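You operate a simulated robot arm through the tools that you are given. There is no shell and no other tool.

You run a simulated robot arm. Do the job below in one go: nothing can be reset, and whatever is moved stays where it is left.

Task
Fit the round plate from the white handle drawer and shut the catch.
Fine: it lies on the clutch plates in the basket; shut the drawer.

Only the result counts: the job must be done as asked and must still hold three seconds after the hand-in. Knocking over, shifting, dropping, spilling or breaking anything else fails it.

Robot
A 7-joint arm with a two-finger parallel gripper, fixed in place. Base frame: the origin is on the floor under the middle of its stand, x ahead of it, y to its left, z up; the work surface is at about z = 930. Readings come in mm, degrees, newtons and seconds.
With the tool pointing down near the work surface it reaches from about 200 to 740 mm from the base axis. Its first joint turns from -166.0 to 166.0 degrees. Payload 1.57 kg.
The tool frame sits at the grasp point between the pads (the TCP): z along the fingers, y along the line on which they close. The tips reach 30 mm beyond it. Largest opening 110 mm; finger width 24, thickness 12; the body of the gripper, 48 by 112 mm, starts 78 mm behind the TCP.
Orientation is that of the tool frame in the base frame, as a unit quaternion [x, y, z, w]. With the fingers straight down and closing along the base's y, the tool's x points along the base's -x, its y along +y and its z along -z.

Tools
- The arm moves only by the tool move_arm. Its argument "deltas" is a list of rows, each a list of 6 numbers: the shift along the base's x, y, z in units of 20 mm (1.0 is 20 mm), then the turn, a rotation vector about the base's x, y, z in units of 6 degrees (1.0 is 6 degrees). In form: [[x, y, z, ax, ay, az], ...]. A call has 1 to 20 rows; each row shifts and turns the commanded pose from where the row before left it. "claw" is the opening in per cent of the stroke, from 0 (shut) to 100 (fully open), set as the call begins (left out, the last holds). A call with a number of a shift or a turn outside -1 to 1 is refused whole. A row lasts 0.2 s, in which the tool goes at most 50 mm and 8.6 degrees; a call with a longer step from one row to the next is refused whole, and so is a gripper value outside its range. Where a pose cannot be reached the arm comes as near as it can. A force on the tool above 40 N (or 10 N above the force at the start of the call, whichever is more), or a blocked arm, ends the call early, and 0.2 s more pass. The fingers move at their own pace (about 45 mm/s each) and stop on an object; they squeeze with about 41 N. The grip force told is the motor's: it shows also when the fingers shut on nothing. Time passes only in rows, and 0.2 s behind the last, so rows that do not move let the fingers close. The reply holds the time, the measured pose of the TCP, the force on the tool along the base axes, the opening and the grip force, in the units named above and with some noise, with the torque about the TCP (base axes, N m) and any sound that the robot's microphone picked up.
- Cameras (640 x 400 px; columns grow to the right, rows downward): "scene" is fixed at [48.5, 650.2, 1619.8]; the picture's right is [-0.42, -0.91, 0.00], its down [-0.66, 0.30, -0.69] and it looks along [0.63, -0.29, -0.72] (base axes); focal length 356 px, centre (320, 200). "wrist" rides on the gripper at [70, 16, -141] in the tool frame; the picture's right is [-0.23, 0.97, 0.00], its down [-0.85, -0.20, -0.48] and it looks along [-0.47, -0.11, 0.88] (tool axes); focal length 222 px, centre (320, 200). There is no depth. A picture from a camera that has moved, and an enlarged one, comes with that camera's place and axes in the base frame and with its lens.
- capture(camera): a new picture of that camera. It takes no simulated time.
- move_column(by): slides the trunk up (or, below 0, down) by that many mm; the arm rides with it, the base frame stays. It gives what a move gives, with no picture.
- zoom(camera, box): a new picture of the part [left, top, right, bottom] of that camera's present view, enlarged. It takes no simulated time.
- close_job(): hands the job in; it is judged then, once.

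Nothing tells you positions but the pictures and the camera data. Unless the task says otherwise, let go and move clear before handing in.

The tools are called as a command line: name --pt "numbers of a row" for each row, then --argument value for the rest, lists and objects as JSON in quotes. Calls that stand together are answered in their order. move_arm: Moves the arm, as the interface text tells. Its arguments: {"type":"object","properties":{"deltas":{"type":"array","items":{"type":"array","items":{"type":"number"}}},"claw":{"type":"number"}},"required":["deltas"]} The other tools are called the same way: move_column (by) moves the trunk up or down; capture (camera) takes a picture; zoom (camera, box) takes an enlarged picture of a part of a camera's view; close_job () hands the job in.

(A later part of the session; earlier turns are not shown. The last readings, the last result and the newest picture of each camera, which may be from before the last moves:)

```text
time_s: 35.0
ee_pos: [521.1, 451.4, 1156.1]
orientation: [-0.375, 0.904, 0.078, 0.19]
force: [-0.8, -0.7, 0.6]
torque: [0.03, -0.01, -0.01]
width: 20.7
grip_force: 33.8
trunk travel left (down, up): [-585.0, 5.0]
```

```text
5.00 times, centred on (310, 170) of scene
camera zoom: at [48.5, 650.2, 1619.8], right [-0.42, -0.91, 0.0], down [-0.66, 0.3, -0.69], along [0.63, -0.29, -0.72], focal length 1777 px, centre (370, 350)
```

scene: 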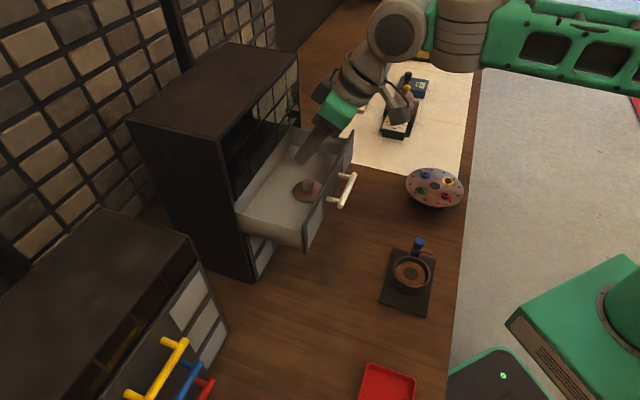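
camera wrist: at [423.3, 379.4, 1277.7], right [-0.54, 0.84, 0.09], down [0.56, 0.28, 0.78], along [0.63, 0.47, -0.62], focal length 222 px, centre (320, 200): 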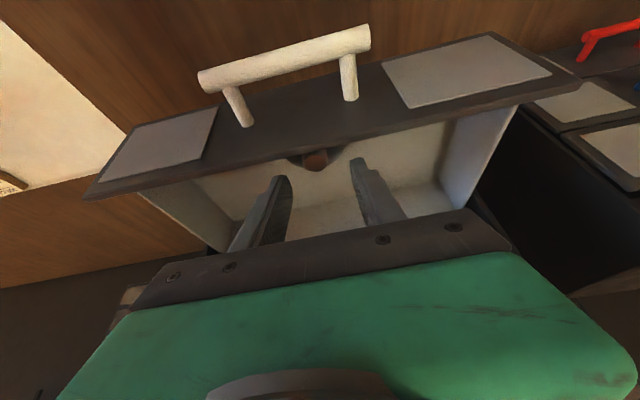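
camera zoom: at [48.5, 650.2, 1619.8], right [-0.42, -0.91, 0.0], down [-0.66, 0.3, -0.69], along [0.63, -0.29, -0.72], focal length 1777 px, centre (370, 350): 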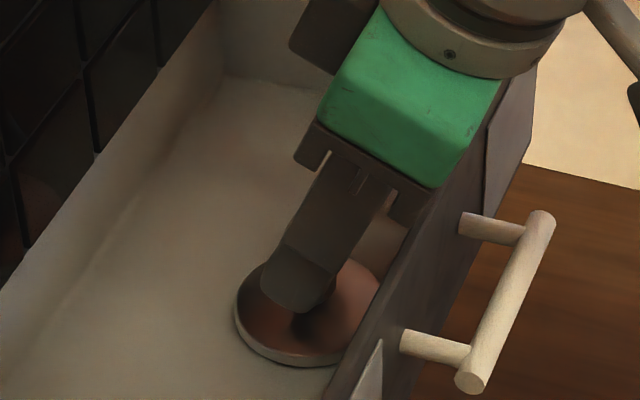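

Gripped at 20.7 mm, which is the knob. I'll lift slowly and check that it holds.

move_arm --pt "0 0 0.25 0 0 0" --pt "0 0 0.5 0 0 0" --pt "0 0 0.5 0 0 0" --pt "0 0 0 0 0 0"

zoom --camera "scene" --box '[260, 110, 360, 210]'

```text
time_s: 36.0
ee_pos: [519.7, 453.0, 1180.4]
orientation: [-0.374, 0.904, 0.078, 0.191]
force: [0.3, 1.0, -0.9]
torque: [-0.02, 0.05, 0.0]
width: 20.5
grip_force: 34.0
trunk travel left (down, up): [-585.0, 5.0]
```

```text
4.00 times, centred on (310, 160) of scene
camera zoom: at [48.5, 650.2, 1619.8], right [-0.42, -0.91, 0.0], down [-0.66, 0.3, -0.69], along [0.63, -0.29, -0.72], focal length 1422 px, centre (360, 360)
```

zoom: 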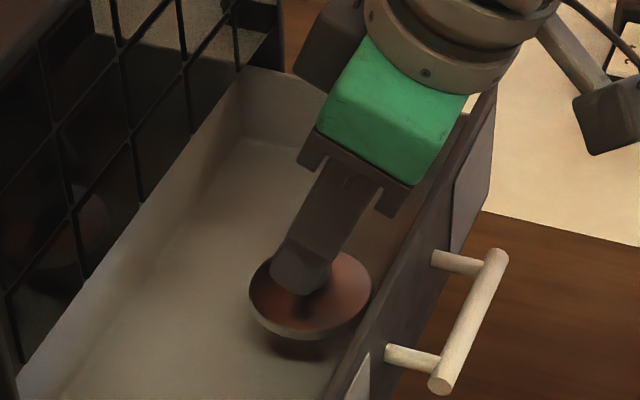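

The plate is lifted cleanly. I'll raise it clear of the drawer front and carry it back toward the fixture.

move_arm --pt "0 0 0.6 0 0 0" --pt "0 0 0.6 0 0 0" --pt "0 0 0.6 0 0 0" --pt "0 0 0.6 0 0 0" --pt "0 0 0.6 0 0 0" --pt "0 0 0.5 0 0 0" --pt "0 0 0 0 0 0"

move_arm --pt "-0.4 -0.4 0 0 0 0" --pt "-0.6 -0.6 0 0 0 0" --pt "-0.6 -0.6 0 0 0 0" --pt "-0.6 -0.6 0 0 0 0" --pt "-0.6 -0.6 0 0 0 0" --pt "-0.6 -0.6 0 0 0 0" --pt "-0.6 -0.6 0 0 0 0" --pt "-0.6 -0.6 0 0 0 0" --pt "-0.6 -0.6 0 0 0 0" --pt "-0.6 -0.6 0 0 0 0" --pt "0 0 0 0 0 0"

capture --camera "scene"

```text
time_s: 37.6
ee_pos: [521.5, 452.1, 1250.8]
orientation: [-0.374, 0.904, 0.078, 0.192]
force: [-0.3, 0.0, -1.5]
torque: [-0.02, 0.02, 0.01]
width: 20.5
grip_force: 34.4
trunk travel left (down, up): [-585.0, 5.0]
```

```text
time_s: 40.0
ee_pos: [403.6, 336.2, 1252.5]
orientation: [-0.375, 0.904, 0.078, 0.191]
force: [-0.2, 0.0, -1.4]
torque: [0.01, 0.0, -0.03]
width: 20.5
grip_force: 34.1
trunk travel left (down, up): [-585.0, 5.0]
```

```text
taken
```

scene: 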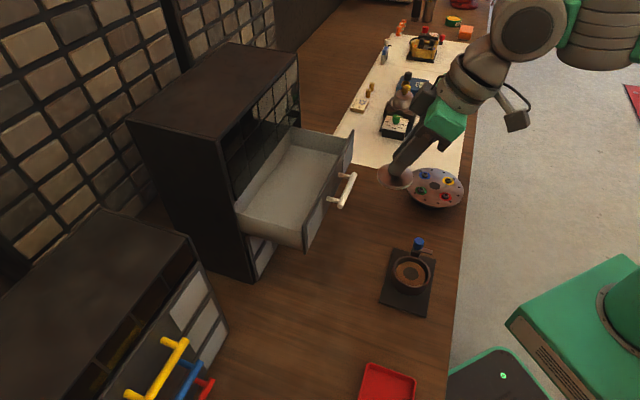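

The plate is carried clear of the drawer. Next I'll move above the basket and stop about 95 mm short to check alignment.

move_arm --pt "-0.332 -0.197 -0.5 0 0 0" --pt "-0.332 -0.197 -0.75 0 0 0" --pt "-0.332 -0.197 -0.75 0 0 0" --pt "-0.332 -0.197 -0.75 0 0 0" --pt "-0.332 -0.197 -0.75 0 0 0" --pt "-0.332 -0.197 -0.75 0 0 0" --pt "-0.332 -0.197 -0.75 0 0 0" --pt "-0.332 -0.197 -0.75 0 0 0" --pt "-0.332 -0.197 -0.75 0 0 0" --pt "-0.332 -0.197 -0.75 0 0 0" --pt "0 0 0 0 0 0"

zoom --camera "scene" --box '[350, 190, 470, 310]'

capture --camera "wrist"

```text
time_s: 42.4
ee_pos: [340.0, 295.9, 1106.0]
orientation: [-0.374, 0.904, 0.078, 0.191]
force: [0.2, 0.1, -1.0]
torque: [0.04, 0.0, 0.03]
width: 20.4
grip_force: 34.6
trunk travel left (down, up): [-585.0, 5.0]
```

```text
3.33 times, centred on (410, 250) of scene
camera zoom: at [48.5, 650.2, 1619.8], right [-0.42, -0.91, 0.0], down [-0.66, 0.3, -0.69], along [0.63, -0.29, -0.72], focal length 1185 px, centre (20, 33)
```

zoom: 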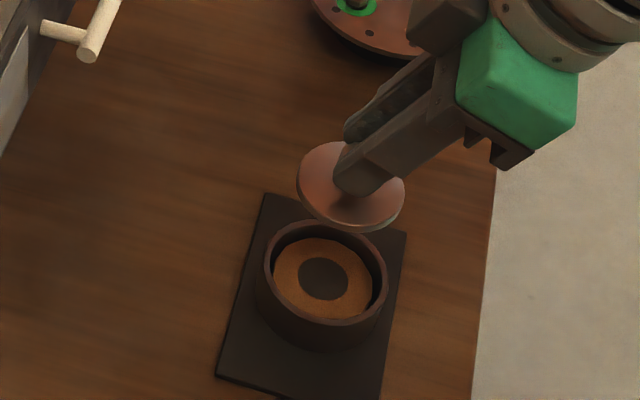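

```text
taken
camera wrist: at [241.6, 222.6, 1207.6], right [-0.54, 0.84, 0.09], down [0.56, 0.28, 0.78], along [0.63, 0.47, -0.62], focal length 222 px, centre (320, 200)
```

wrist: 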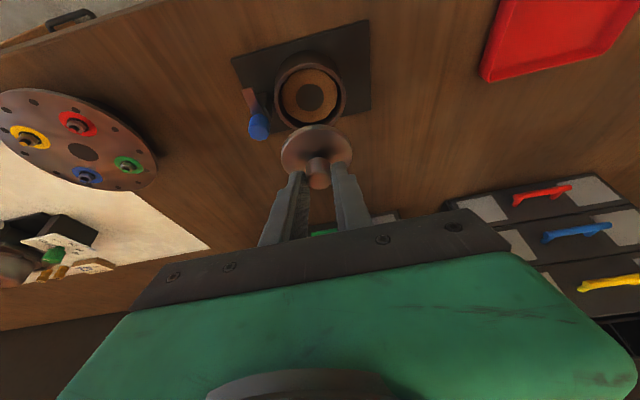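

The plate measures about 62 mm against a bore of about 69 mm, so I need an accurate centre. I'll zoom in on both from each camera.

zoom --camera "scene" --box '[390, 225, 440, 290]'

zoom --camera "wrist" --box '[265, 40, 365, 200]'

```text
6.15 times, centred on (415, 258) of scene
camera zoom: at [48.5, 650.2, 1619.8], right [-0.42, -0.91, 0.0], down [-0.66, 0.3, -0.69], along [0.63, -0.29, -0.72], focal length 2188 px, centre (-265, -154)
```

zoom: 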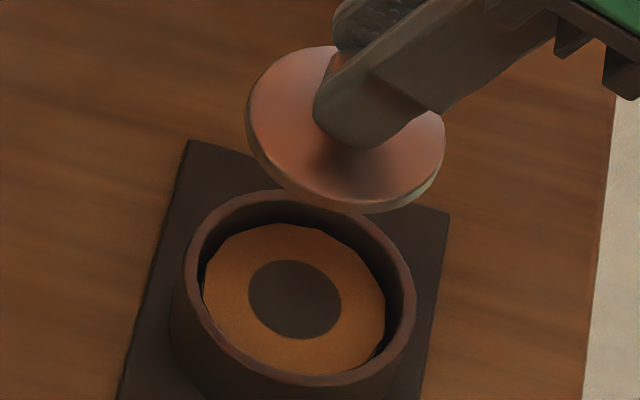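

```text
2.50 times, centred on (315, 120) of wrist
camera zoom: at [241.6, 222.6, 1207.6], right [-0.54, 0.84, 0.09], down [0.56, 0.28, 0.78], along [0.63, 0.47, -0.62], focal length 555 px, centre (332, 400)
```

zoom: 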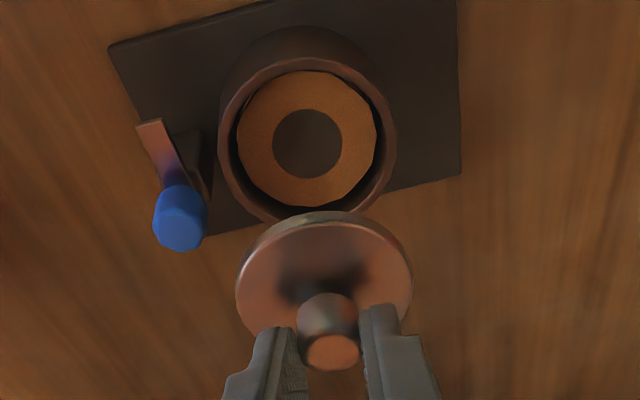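

I want to check the plate's exact position and any tilt in the grip before lowering it. More zooms.

zoom --camera "scene" --box '[400, 230, 430, 260]'

zoom --camera "wrist" --box '[275, 115, 360, 200]'

```text
13.33 times, centred on (415, 245) of scene
camera zoom: at [48.5, 650.2, 1619.8], right [-0.42, -0.91, 0.0], down [-0.66, 0.3, -0.69], along [0.63, -0.29, -0.72], focal length 4740 px, centre (-947, -400)
```

zoom: 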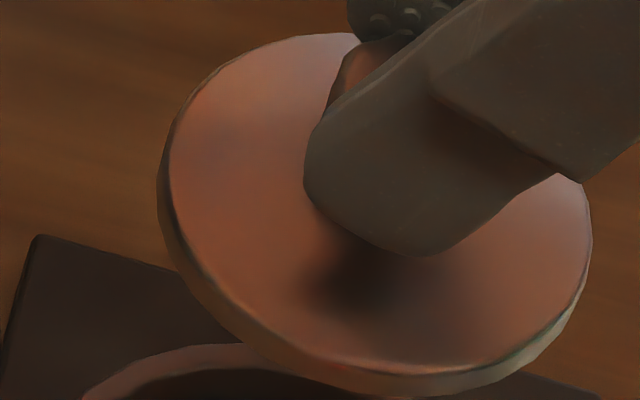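

```text
4.71 times, centred on (318, 158) of wrist
camera zoom: at [241.6, 222.6, 1207.6], right [-0.54, 0.84, 0.09], down [0.56, 0.28, 0.78], along [0.63, 0.47, -0.62], focal length 1045 px, centre (332, 400)
```

zoom: 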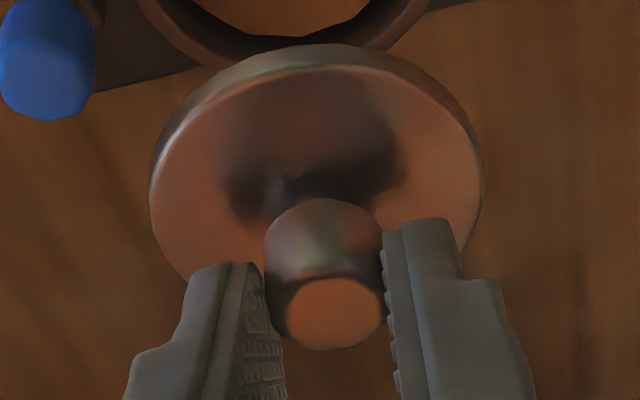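

The plate hangs slightly low on the robot side (about 5°), so I'll lean the hand back 5.5° to level it, centre it on the ring at about (342.4, 300.5), and lower it to about 30 mm above the rim.

move_arm --pt "0.06 0.075 -0.25 -0.65 0.65 0" --pt "0 0 -0.6 0 0 0" --pt "0 0 -0.6 0 0 0" --pt "0 0 -0.6 0 0 0" --pt "0 0 -0.6 0 0 0" --pt "0 0 -0.6 0 0 0" --pt "0 0 0 0 0 0"

zoom --camera "scene" --box '[385, 235, 440, 300]'

zoom --camera "wrist" --box '[255, 80, 375, 200]'

```text
time_s: 44.0
ee_pos: [340.1, 298.3, 1042.3]
orientation: [-0.378, 0.912, 0.06, 0.148]
force: [0.7, -0.3, -1.3]
torque: [0.0, 0.02, 0.02]
width: 20.6
grip_force: 34.1
trunk travel left (down, up): [-585.0, 5.0]
```

```text
6.15 times, centred on (412, 268) of scene
camera zoom: at [48.5, 650.2, 1619.8], right [-0.42, -0.91, 0.0], down [-0.66, 0.3, -0.69], along [0.63, -0.29, -0.72], focal length 2188 px, centre (-249, -215)
```

zoom: 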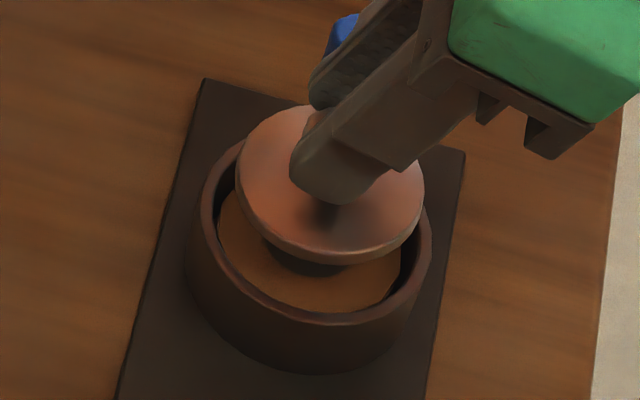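

```text
3.33 times, centred on (315, 140) of wrist
camera zoom: at [250.3, 231.3, 1154.6], right [-0.54, 0.84, 0.07], down [0.61, 0.33, 0.72], along [0.58, 0.43, -0.69], focal length 740 px, centre (337, 400)
```

zoom: 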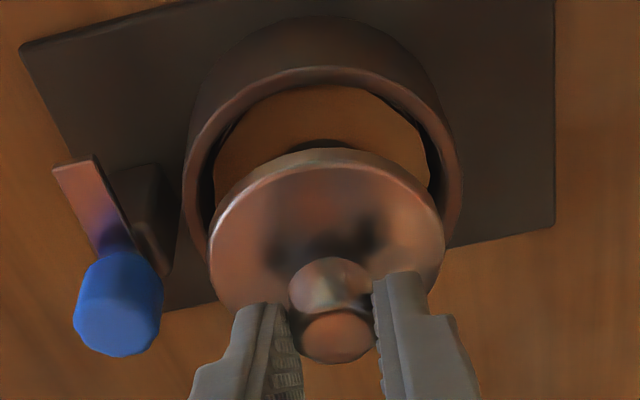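

I now think the knob sits on a short stem, so the plate may have been level already. I'll check the plate's tilt carefully against the level ring.

zoom --camera "scene" --box '[397, 245, 432, 280]'

zoom --camera "wrist" --box '[285, 110, 350, 200]'

```text
11.43 times, centred on (414, 262) of scene
camera zoom: at [48.5, 650.2, 1619.8], right [-0.42, -0.91, 0.0], down [-0.66, 0.3, -0.69], along [0.63, -0.29, -0.72], focal length 4063 px, centre (-760, -514)
```

zoom: 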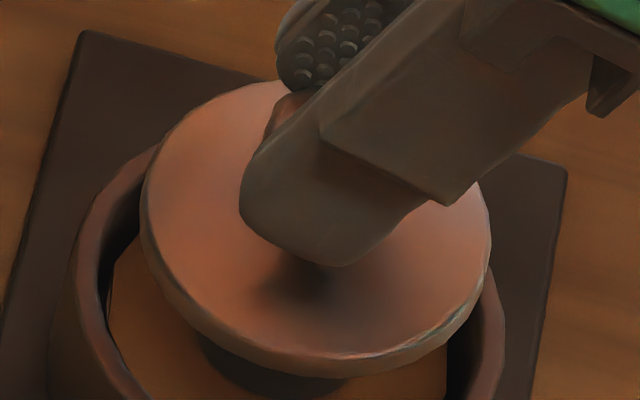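

```text
4.44 times, centred on (318, 155) of wrist
camera zoom: at [250.3, 231.3, 1154.6], right [-0.54, 0.84, 0.07], down [0.61, 0.33, 0.72], along [0.58, 0.43, -0.69], focal length 987 px, centre (331, 400)
```

zoom: 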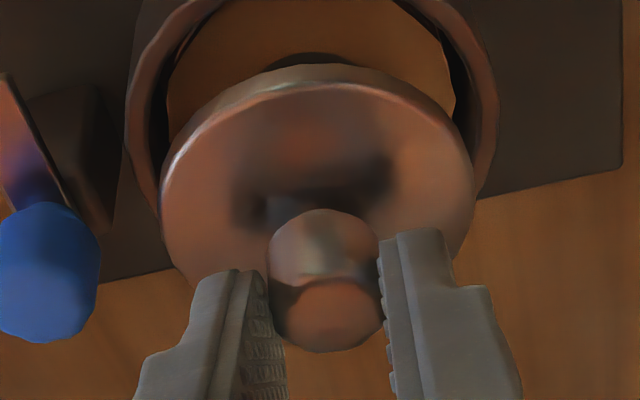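

The shape measurement says the plate was level before, so I'll undo that small lean, recentre, and check again.

move_arm --pt "-0.07 -0.045 0 0.65 -0.65 0" --pt "0 0 0 0 0 0" --pt "0 0 0 0 0 0"

zoom --camera "scene" --box '[385, 240, 435, 290]'

zoom --camera "wrist" --box '[265, 80, 365, 200]'

```text
time_s: 44.8
ee_pos: [338.2, 297.0, 1041.7]
orientation: [-0.374, 0.904, 0.079, 0.192]
force: [0.6, -0.3, -1.3]
torque: [-0.03, 0.01, -0.01]
width: 20.9
grip_force: 34.3
trunk travel left (down, up): [-585.0, 5.0]
```

```text
8.00 times, centred on (410, 265) of scene
camera zoom: at [48.5, 650.2, 1619.8], right [-0.42, -0.91, 0.0], down [-0.66, 0.3, -0.69], along [0.63, -0.29, -0.72], focal length 2844 px, centre (-400, -320)
```

zoom: 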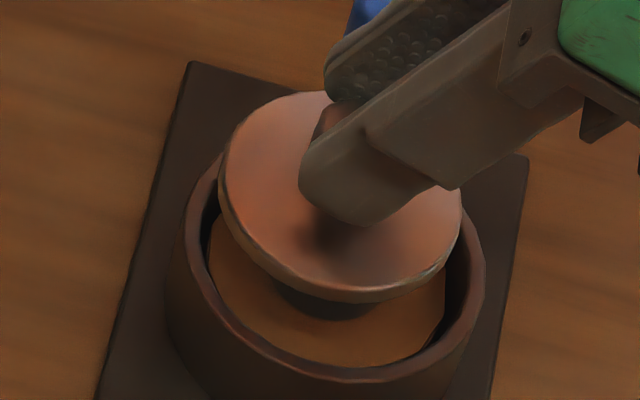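

```text
3.33 times, centred on (315, 140) of wrist
camera zoom: at [241.8, 223.3, 1143.3], right [-0.54, 0.84, 0.09], down [0.56, 0.28, 0.78], along [0.63, 0.47, -0.62], focal length 740 px, centre (337, 400)
```

zoom: 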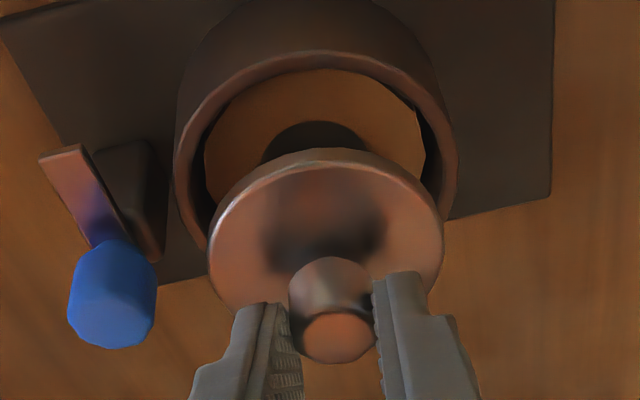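

Both cameras now agree the plate is level and centred within about 1–2 mm, against about 4 mm of clearance. I'll lower it to just above the rim and look once more.

move_arm --pt "-0.035 -0.035 -0.4 0 0 0" --pt "0 0 -0.4 0 0 0" --pt "0 0 -0.3 0 0 0" --pt "0 0 0 0 0 0"

zoom --camera "scene" --box '[385, 245, 435, 295]'

zoom --camera "wrist" --box '[265, 80, 365, 200]'

```text
time_s: 45.8
ee_pos: [338.0, 297.2, 1019.8]
orientation: [-0.374, 0.904, 0.078, 0.19]
force: [-0.3, -0.4, -1.3]
torque: [0.01, 0.02, -0.03]
width: 20.6
grip_force: 34.1
trunk travel left (down, up): [-585.0, 5.0]
```

```text
8.00 times, centred on (410, 270) of scene
camera zoom: at [48.5, 650.2, 1619.8], right [-0.42, -0.91, 0.0], down [-0.66, 0.3, -0.69], along [0.63, -0.29, -0.72], focal length 2844 px, centre (-400, -360)
```

zoom: 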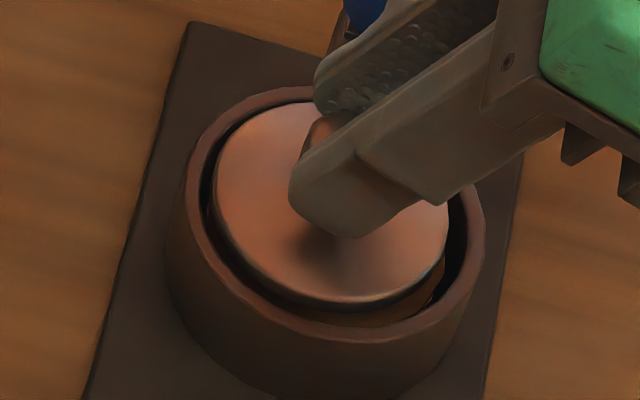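

```text
3.33 times, centred on (315, 140) of wrist
camera zoom: at [240.0, 223.0, 1121.5], right [-0.54, 0.84, 0.09], down [0.56, 0.28, 0.78], along [0.63, 0.47, -0.62], focal length 740 px, centre (337, 400)
```

zoom: 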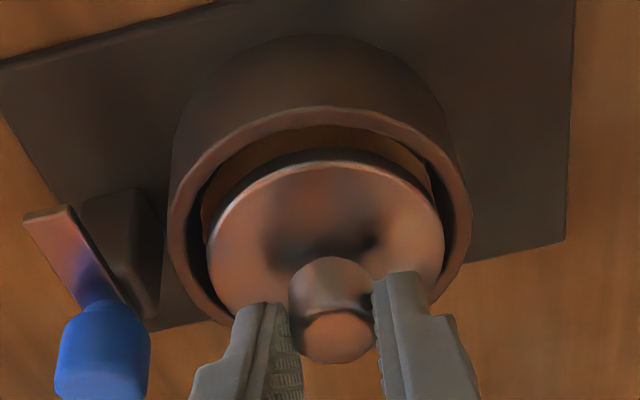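

The plate is just above the rim, about 1.3 mm off toward +y. I'll nudge it and lower gently into the basket while watching the force.

move_arm --pt "0 -0.07 0 0 0 0" --pt "0 0 -0.15 0 0 0" --pt "0 0 -0.15 0 0 0" --pt "0 0 -0.1 0 0 0" --pt "0 0 0 0 0 0"

zoom --camera "scene" --box '[385, 245, 435, 295]'

```text
time_s: 47.0
ee_pos: [338.3, 295.8, 1011.4]
orientation: [-0.374, 0.904, 0.079, 0.192]
force: [-0.4, -0.2, 8.5]
torque: [-0.19, 0.15, 0.05]
width: 20.6
grip_force: 34.3
trunk travel left (down, up): [-585.0, 5.0]
```

```text
8.00 times, centred on (410, 270) of scene
camera zoom: at [48.5, 650.2, 1619.8], right [-0.42, -0.91, 0.0], down [-0.66, 0.3, -0.69], along [0.63, -0.29, -0.72], focal length 2844 px, centre (-400, -360)
```

zoom: 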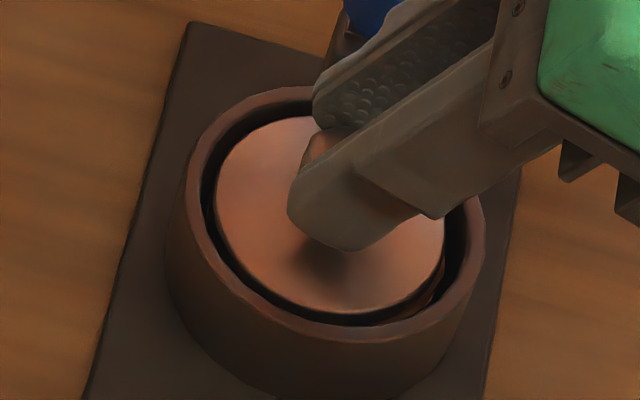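

The plate's robot-side edge has just touched the clutch plates (8.5 N) and it is inside the bore. I'll release it so it settles flat.

move_arm --pt "0 0 0 0 0 0" --pt "0 0 0 0 0 0" --pt "0 0 0 0 0 0" --claw 40

zoom --camera "scene" --box '[385, 245, 435, 295]'

zoom --camera "wrist" --box '[255, 80, 375, 220]'

```text
time_s: 47.8
ee_pos: [337.4, 295.6, 1010.7]
orientation: [-0.374, 0.904, 0.078, 0.191]
force: [-0.2, 0.0, 0.4]
torque: [0.01, 0.0, 0.02]
width: 44.2
grip_force: 0.0
trunk travel left (down, up): [-585.0, 5.0]
```

```text
8.00 times, centred on (410, 270) of scene
camera zoom: at [48.5, 650.2, 1619.8], right [-0.42, -0.91, 0.0], down [-0.66, 0.3, -0.69], along [0.63, -0.29, -0.72], focal length 2844 px, centre (-400, -360)
```

zoom: 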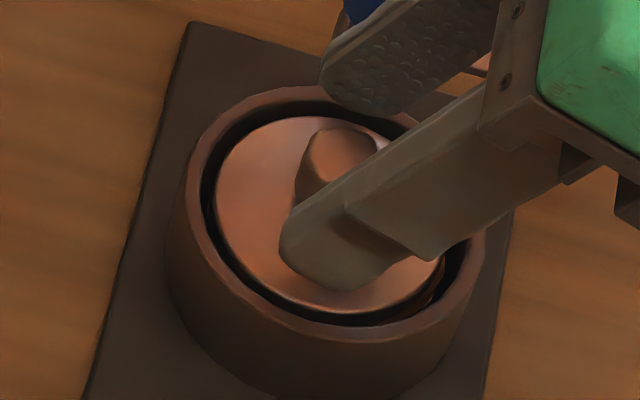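

```text
2.86 times, centred on (315, 150) of wrist
camera zoom: at [239.9, 221.4, 1113.0], right [-0.54, 0.84, 0.09], down [0.56, 0.28, 0.78], along [0.63, 0.47, -0.62], focal length 635 px, centre (334, 343)
```

zoom: 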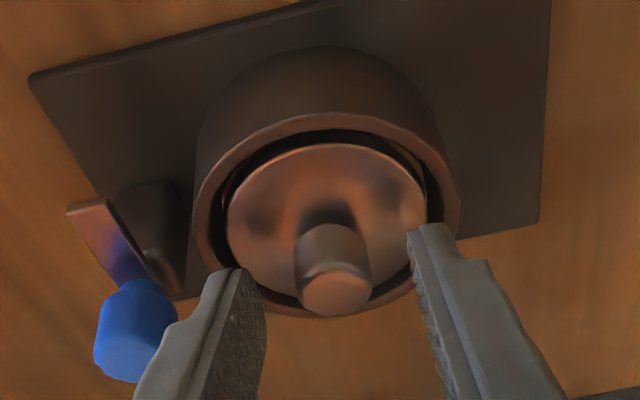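

The plate is in the basket. I'll lift straight up and inspect how it's seated.

move_arm --pt "0 0 0.3 0 0 0" --pt "0 0 0.6 0 0 0" --pt "0 0 0.9 0 0 0" --pt "0 0 0.9 0 0 0" --pt "0 0 0.9 0 0 0" --pt "0 0 0.9 0 0 0" --pt "0 0 0 0 0 0"

zoom --camera "scene" --box '[385, 235, 440, 295]'

zoom --camera "wrist" --box '[245, 20, 375, 160]'

```text
time_s: 49.4
ee_pos: [337.6, 294.4, 1102.7]
orientation: [-0.374, 0.904, 0.079, 0.191]
force: [0.2, -0.4, 0.0]
torque: [0.01, 0.01, 0.07]
width: 44.0
grip_force: 0.0
trunk travel left (down, up): [-585.0, 5.0]
```

```text
6.67 times, centred on (412, 265) of scene
camera zoom: at [48.5, 650.2, 1619.8], right [-0.42, -0.91, 0.0], down [-0.66, 0.3, -0.69], along [0.63, -0.29, -0.72], focal length 2370 px, centre (-297, -233)
```

zoom: 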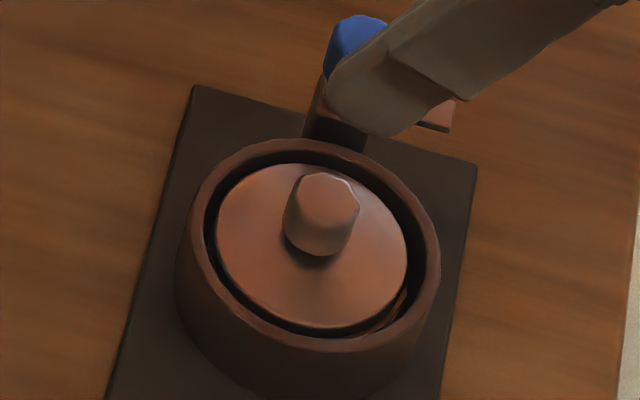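

```text
2.86 times, centred on (310, 90) of wrist
camera zoom: at [240.0, 221.2, 1204.1], right [-0.54, 0.84, 0.09], down [0.56, 0.28, 0.78], along [0.63, 0.47, -0.62], focal length 635 px, centre (349, 514)
```

zoom: 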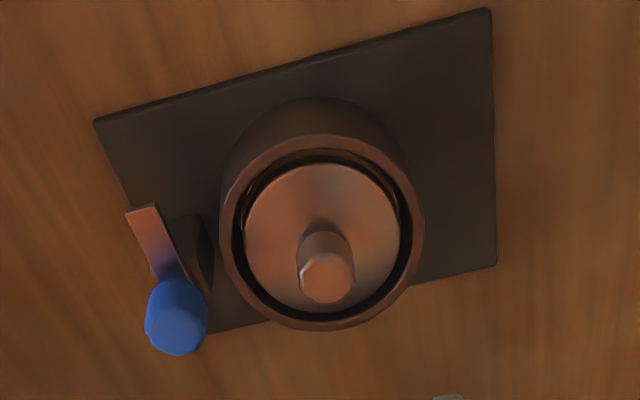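

The plate looks seated. I'll zoom further to confirm it lies flat and below the lever.

zoom --camera "scene" --box '[394, 254, 429, 289]'

zoom --camera "wrist" --box '[285, 55, 355, 125]'

zoom --camera "scene" --box '[400, 230, 440, 270]'

```text
11.43 times, centred on (412, 272) of scene
camera zoom: at [48.5, 650.2, 1619.8], right [-0.42, -0.91, 0.0], down [-0.66, 0.3, -0.69], along [0.63, -0.29, -0.72], focal length 4063 px, centre (-726, -617)
```

zoom: 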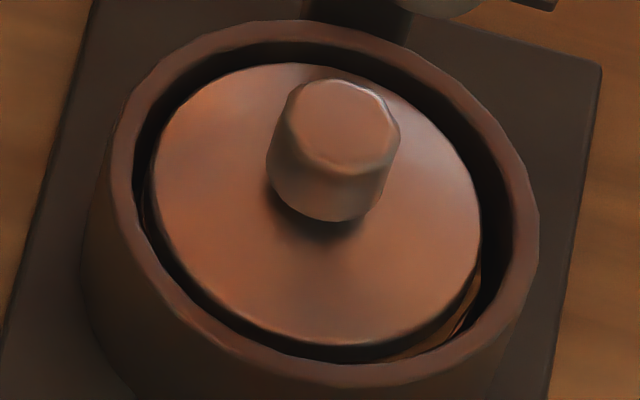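

```text
5.71 times, centred on (320, 90) of wrist
camera zoom: at [240.0, 221.2, 1204.1], right [-0.54, 0.84, 0.09], down [0.56, 0.28, 0.78], along [0.63, 0.47, -0.62], focal length 1269 px, centre (320, 829)
```

zoom: 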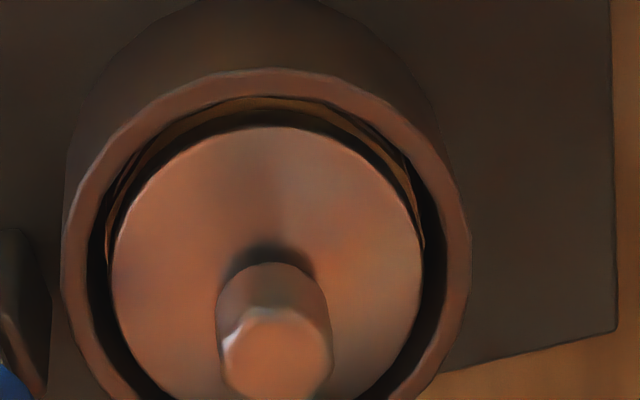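

```text
10.00 times, centred on (420, 250) of scene
camera zoom: at [48.5, 650.2, 1619.8], right [-0.42, -0.91, 0.0], down [-0.66, 0.3, -0.69], along [0.63, -0.29, -0.72], focal length 3555 px, centre (-680, -300)
```

zoom: 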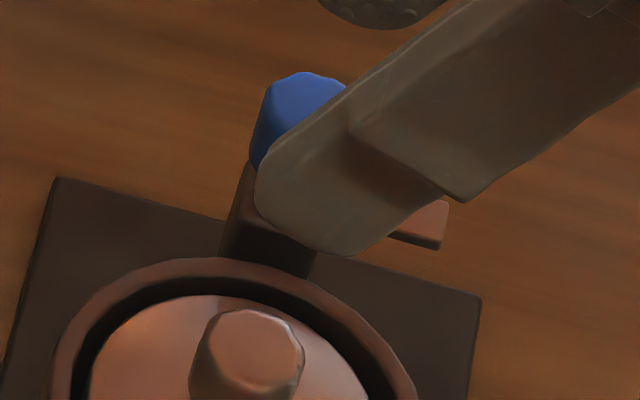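

The plate lies in the basket, roughly flush with the rim. Next is the catch: I'll bring the hand upright above the blue knob and take another look.

move_arm --pt "0.59 -0.45 0 -0.701 0.701 0" --pt "0.59 -0.45 0 -0.701 0.701 0" --pt "0.59 -0.45 0 -0.701 0.701 0" --pt "0.59 -0.45 0 -0.701 0.701 0" --pt "0 0 0 0 0 0" --pt "0 0 0 0 0 0"

capture --camera "wrist"

capture --camera "scene"

```text
time_s: 50.8
ee_pos: [384.4, 259.2, 1100.8]
orientation: [-0.383, 0.924, 0.0, 0.0]
force: [-0.3, 0.3, -0.1]
torque: [-0.02, 0.02, 0.01]
width: 44.2
grip_force: 0.1
trunk travel left (down, up): [-585.0, 5.0]
```

```text
taken
camera wrist: at [324.1, 221.8, 1243.8], right [-0.53, 0.85, 0.0], down [0.75, 0.46, 0.48], along [0.41, 0.25, -0.88], focal length 222 px, centre (320, 200)
```

wrist: 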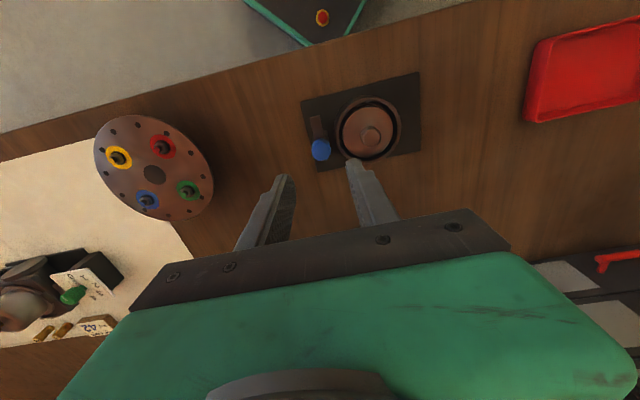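

```text
taken
```

scene: 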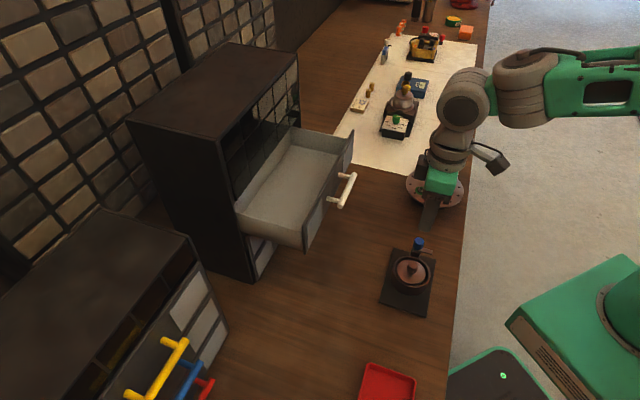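

zoom --camera "wrist" --box '[290, 90, 420, 190]'

zoom --camera "wrist" --box '[300, 105, 350, 170]'

zoom --camera "scene" --box '[395, 230, 440, 275]'

```text
4.00 times, centred on (355, 140) of wrist
camera zoom: at [324.1, 221.8, 1243.8], right [-0.53, 0.85, 0.0], down [0.75, 0.46, 0.48], along [0.41, 0.25, -0.88], focal length 888 px, centre (180, 440)
```

zoom: 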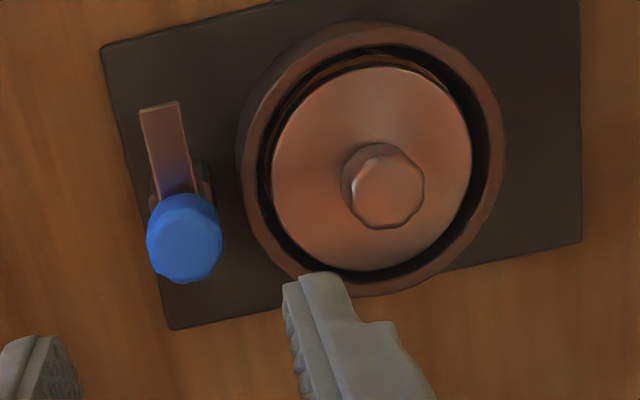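

```text
6.15 times, centred on (325, 138) of wrist
camera zoom: at [324.1, 221.8, 1243.8], right [-0.53, 0.85, 0.0], down [0.75, 0.46, 0.48], along [0.41, 0.25, -0.88], focal length 1367 px, centre (289, 585)
```

zoom: 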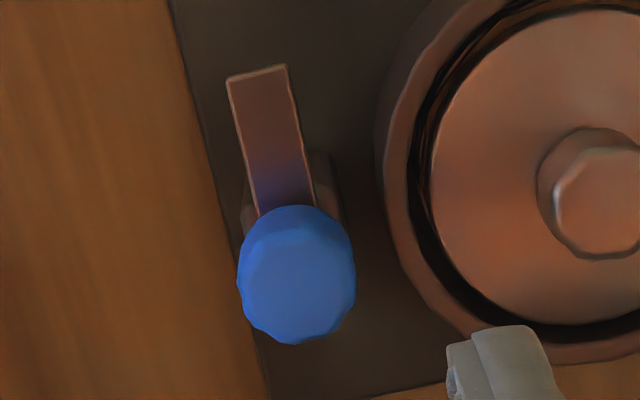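

```text
8.89 times, centred on (418, 252) of scene
camera zoom: at [48.5, 650.2, 1619.8], right [-0.42, -0.91, 0.0], down [-0.66, 0.3, -0.69], along [0.63, -0.29, -0.72], focal length 3160 px, centre (-547, -267)
```

zoom: 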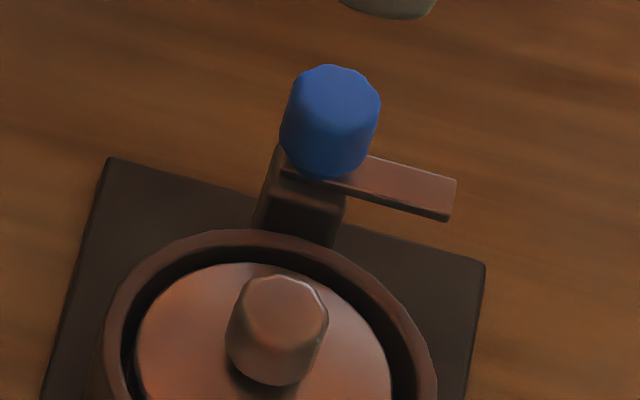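

The blue knob's axis is at about (383.7, 260) with its top near z≈1005, and the lever's top is at about 980. I'm directly above it, so I'll lower the open fingers around it, keeping the tips above the lever.

move_arm --pt "-0.03 0 -0.9 0 0 0" --pt "0 0 -0.9 0 0 0" --pt "0 0 -0.9 0 0 0" --pt "0 0 -0.6 0 0 0" --pt "0 0 -0.5 0 0 0" --pt "0 0 -0.4 0 0 0" --pt "0 0 0 0 0 0"

zoom --camera "scene" --box '[385, 220, 445, 280]'

zoom --camera "wrist" --box '[230, 110, 410, 260]'

```text
time_s: 52.4
ee_pos: [383.6, 259.8, 1018.0]
orientation: [-0.383, 0.924, 0.0, 0.001]
force: [0.2, 1.3, 0.0]
torque: [0.03, -0.02, -0.02]
width: 44.0
grip_force: 0.0
trunk travel left (down, up): [-585.0, 5.0]
```

```text
6.67 times, centred on (415, 250) of scene
camera zoom: at [48.5, 650.2, 1619.8], right [-0.42, -0.91, 0.0], down [-0.66, 0.3, -0.69], along [0.63, -0.29, -0.72], focal length 2370 px, centre (-313, -133)
```

zoom: 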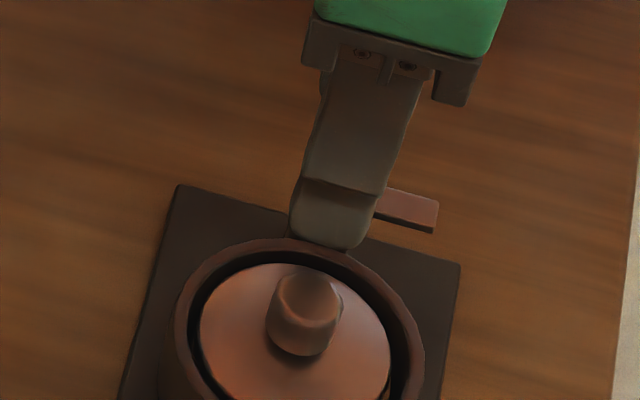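

```text
2.67 times, centred on (320, 185) of wrist
camera zoom: at [323.0, 222.5, 1160.0], right [-0.53, 0.85, 0.0], down [0.75, 0.46, 0.48], along [0.41, 0.25, -0.88], focal length 592 px, centre (320, 240)
```

zoom: 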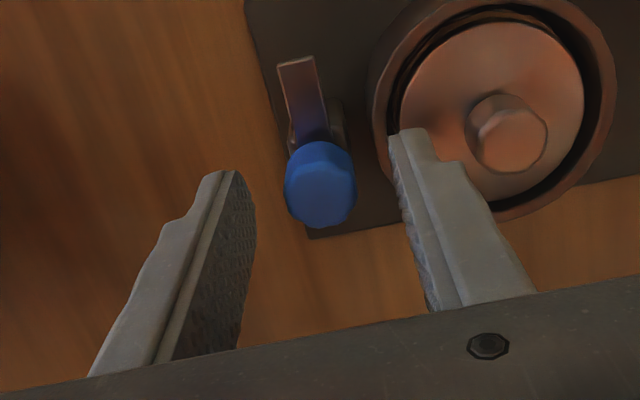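

The knob is centred between the fingers. I'll go down 2 mm more and close on it.

move_arm --pt "0 0 -0.1 0 0 0" --pt "0 0 0 0 0 0" --pt "0 0 0 0 0 0" --pt "0 0 0 0 0 0" --pt "0 0 0 0 0 0" --claw 0

zoom --camera "wrist" --box '[230, 110, 410, 260]'

```text
time_s: 53.6
ee_pos: [384.4, 260.7, 1014.3]
orientation: [-0.384, 0.923, 0.0, 0.001]
force: [-1.5, 1.6, 1.2]
torque: [0.4, 0.23, 0.0]
width: 21.6
grip_force: 34.6
trunk travel left (down, up): [-585.0, 5.0]
```

```text
2.67 times, centred on (320, 185) of wrist
camera zoom: at [322.9, 222.8, 1157.4], right [-0.53, 0.85, 0.0], down [0.74, 0.46, 0.48], along [0.41, 0.25, -0.88], focal length 592 px, centre (320, 240)
```

zoom: 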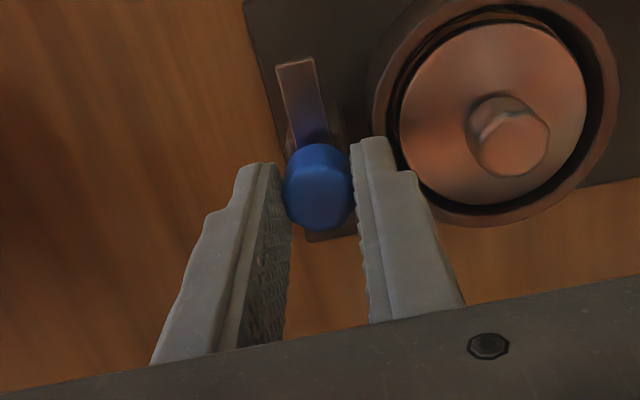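

Gripped at 21.6 mm. I'll start turning clockwise and check that the lever follows.

move_arm --pt "0 0 0 0 0 -0.5" --pt "0 0 0 0 0 -1" --pt "0 0 0 0 0 -1" --pt "0 0 0 0 0 -1" --pt "0 0 0 0 0 0"

zoom --camera "scene" --box '[385, 220, 445, 280]'

zoom --camera "wrist" --box '[230, 80, 410, 260]'

```text
time_s: 54.8
ee_pos: [384.9, 259.7, 1016.5]
orientation: [-0.209, 0.978, -0.001, 0.001]
force: [-1.7, 4.4, -5.5]
torque: [0.8, -0.59, -0.04]
width: 21.5
grip_force: 34.5
trunk travel left (down, up): [-585.0, 5.0]
```

```text
6.67 times, centred on (415, 250) of scene
camera zoom: at [48.5, 650.2, 1619.8], right [-0.42, -0.91, 0.0], down [-0.66, 0.3, -0.69], along [0.63, -0.29, -0.72], focal length 2370 px, centre (-313, -133)
```

zoom: 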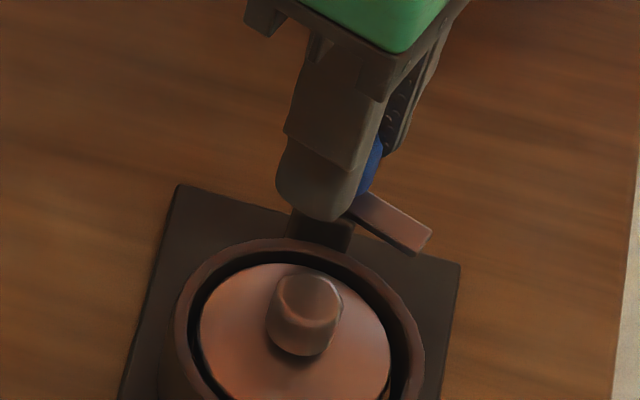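

```text
2.22 times, centred on (320, 170) of wrist
camera zoom: at [313.7, 247.0, 1157.4], right [-0.19, 0.98, 0.0], down [0.86, 0.17, 0.48], along [0.47, 0.09, -0.88], focal length 494 px, centre (320, 267)
```

zoom: 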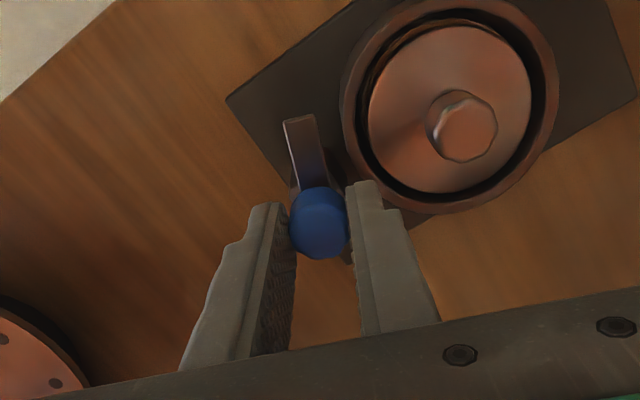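

The lever follows the knob. Continuing the turn.

move_arm --pt "0 0 0 0 0 -1" --pt "0 0 0 0 0 -1" --pt "0 0 0 0 0 -1" --pt "0 0 0 0 0 -1" --pt "0 0 0 0 0 -1" --pt "0 0 0 0 0 -1" --pt "0 0 0 0 0 -1" --pt "0 0 0 0 0 -1" --pt "0 0 0 0 0 0"

zoom --camera "scene" --box '[385, 220, 445, 280]'

zoom --camera "wrist" --box '[230, 80, 410, 260]'

```text
time_s: 56.8
ee_pos: [385.1, 258.9, 1015.8]
orientation: [0.209, 0.978, -0.001, 0.0]
force: [0.3, -2.0, -2.6]
torque: [0.18, -0.27, 0.02]
width: 21.7
grip_force: 34.9
trunk travel left (down, up): [-585.0, 5.0]
```

```text
6.67 times, centred on (415, 250) of scene
camera zoom: at [48.5, 650.2, 1619.8], right [-0.42, -0.91, 0.0], down [-0.66, 0.3, -0.69], along [0.63, -0.29, -0.72], focal length 2370 px, centre (-313, -133)
```

zoom: 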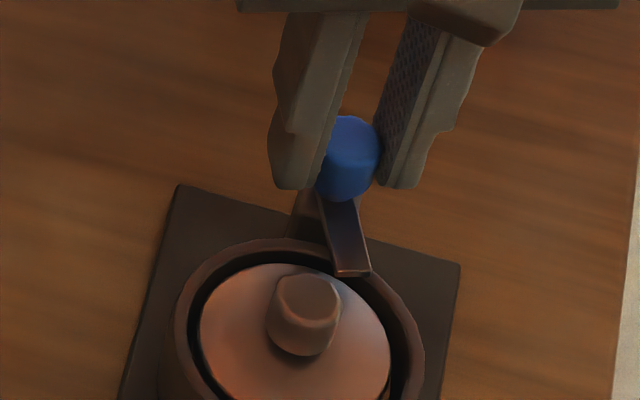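

```text
2.22 times, centred on (320, 170) of wrist
camera zoom: at [327.0, 302.9, 1157.4], right [0.6, 0.8, 0.0], down [0.7, -0.53, 0.48], along [0.38, -0.29, -0.88], focal length 494 px, centre (320, 267)
```

zoom: 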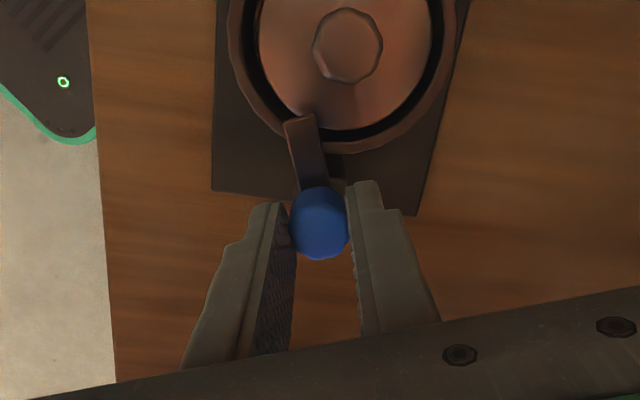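

The lever is coming over the rim, about 69° done. I'll finish the turn gently toward the stop.

move_arm --pt "0 0 0 0 0 -1" --pt "0 0 0 0 0 -1" --pt "0 0 0 0 0 -0.8" --pt "0 0 0 0 0 -0.5" --pt "0 0 0 0 0 0"

zoom --camera "scene" --box '[385, 220, 445, 280]'

zoom --camera "wrist" --box '[230, 60, 410, 240]'

```text
time_s: 58.0
ee_pos: [385.2, 259.2, 1015.3]
orientation: [0.373, 0.928, -0.001, 0.0]
force: [-2.0, -3.5, -1.7]
torque: [0.21, -0.08, 0.03]
width: 21.5
grip_force: 34.4
trunk travel left (down, up): [-585.0, 5.0]
```

```text
6.67 times, centred on (415, 250) of scene
camera zoom: at [48.5, 650.2, 1619.8], right [-0.42, -0.91, 0.0], down [-0.66, 0.3, -0.69], along [0.63, -0.29, -0.72], focal length 2370 px, centre (-313, -133)
```

zoom: 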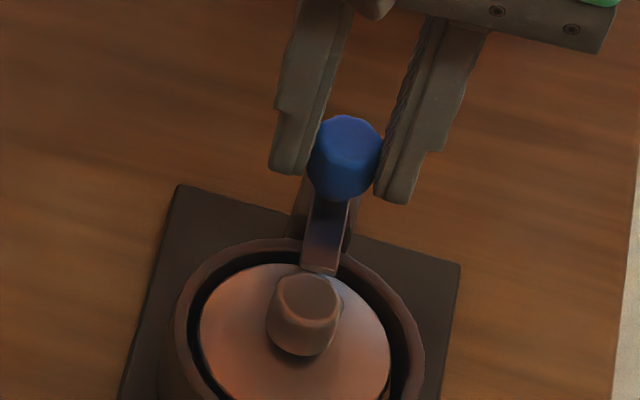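

```text
2.22 times, centred on (320, 150) of wrist
camera zoom: at [344.9, 319.3, 1157.5], right [0.84, 0.55, 0.0], down [0.48, -0.74, 0.48], along [0.26, -0.4, -0.88], focal length 494 px, centre (320, 311)
```

zoom: 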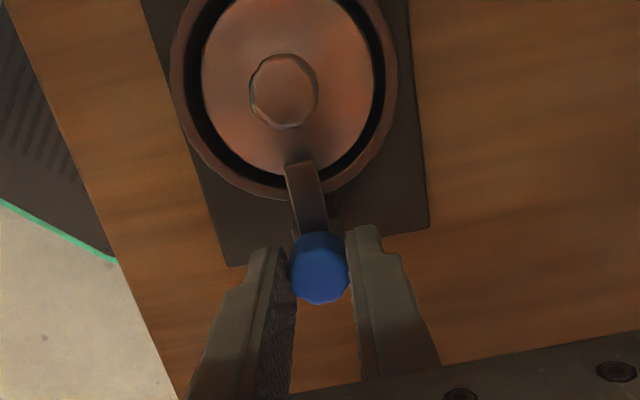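

The lever lies over the rim and the plate's edge (about 89° turned). I'll go a few degrees further to feel for the stop.

move_arm --pt "0 0 0 0 0 -0.3" --pt "0 0 0 0 0 -0.3" --pt "0 0 0 0 0 0"

zoom --camera "scene" --box '[385, 220, 445, 280]'

```text
time_s: 58.8
ee_pos: [385.1, 259.2, 1014.8]
orientation: [0.402, 0.916, 0.0, 0.0]
force: [-3.3, -4.0, -0.8]
torque: [0.27, -0.11, 0.23]
width: 21.6
grip_force: 35.1
trunk travel left (down, up): [-585.0, 5.0]
```

```text
6.67 times, centred on (415, 250) of scene
camera zoom: at [48.5, 650.2, 1619.8], right [-0.42, -0.91, 0.0], down [-0.66, 0.3, -0.69], along [0.63, -0.29, -0.72], focal length 2370 px, centre (-313, -133)
```

zoom: 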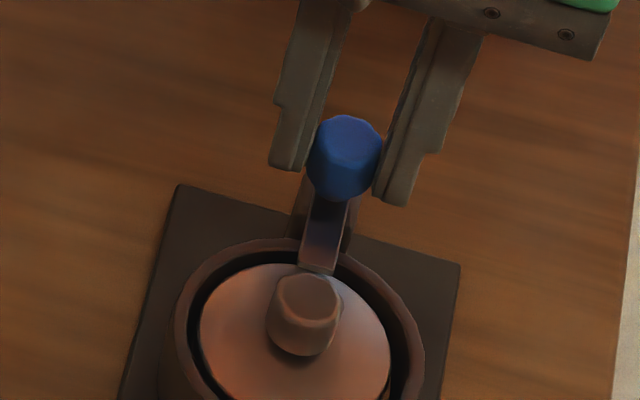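

The torque rose (0.23 N·m), so the lever is at its stop and the catch is shut. I'll let go and lift straight up.

move_arm --pt "0 0 0 0 0 0" --pt "0 0 0 0 0 0" --pt "0 0 0 0 0 0" --claw 42

move_arm --pt "0 0 0.3 0 0 0" --pt "0 0 0.6 0 0 0" --pt "0 0 0.9 0 0 0" --pt "0 0 0.9 0 0 0" --pt "0 0 0.9 0 0 0" --pt "0 0 0.9 0 0 0" --pt "0 0 0.9 0 0 0" --pt "0 0 0 0 0 0"

zoom --camera "scene" --box '[385, 230, 445, 290]'

zoom --camera "wrist" --box '[250, 40, 390, 180]'

```text
time_s: 59.6
ee_pos: [384.6, 258.6, 1016.3]
orientation: [0.403, 0.915, 0.001, -0.001]
force: [0.0, 0.7, 0.4]
torque: [0.03, 0.0, -0.01]
width: 46.4
grip_force: 0.1
trunk travel left (down, up): [-585.0, 5.0]
```

```text
time_s: 61.4
ee_pos: [385.4, 257.9, 1122.8]
orientation: [0.402, 0.915, 0.0, -0.001]
force: [0.5, 0.0, -0.1]
torque: [0.0, 0.03, -0.01]
width: 46.3
grip_force: 0.0
trunk travel left (down, up): [-585.0, 5.0]
```

```text
6.67 times, centred on (415, 260) of scene
camera zoom: at [48.5, 650.2, 1619.8], right [-0.42, -0.91, 0.0], down [-0.66, 0.3, -0.69], along [0.63, -0.29, -0.72], focal length 2370 px, centre (-313, -200)
```

zoom: 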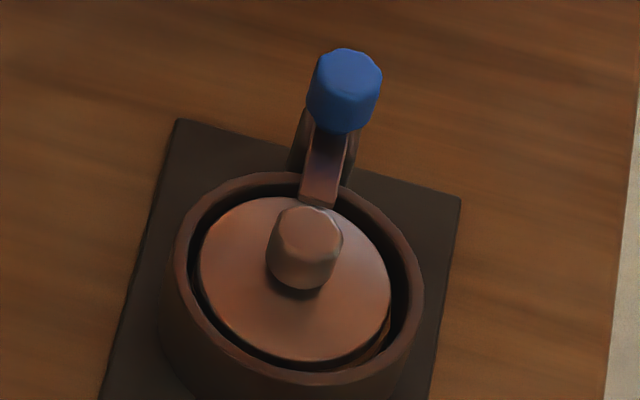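

```text
2.86 times, centred on (320, 110) of wrist
camera zoom: at [348.9, 321.7, 1265.4], right [0.87, 0.49, 0.0], down [0.43, -0.76, 0.48], along [0.23, -0.42, -0.88], focal length 635 px, centre (320, 457)
```

zoom: 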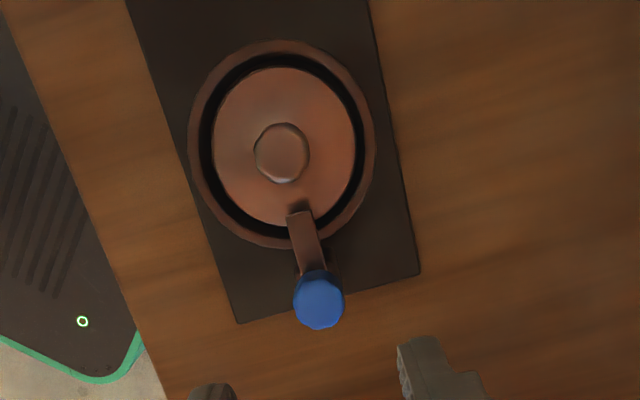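

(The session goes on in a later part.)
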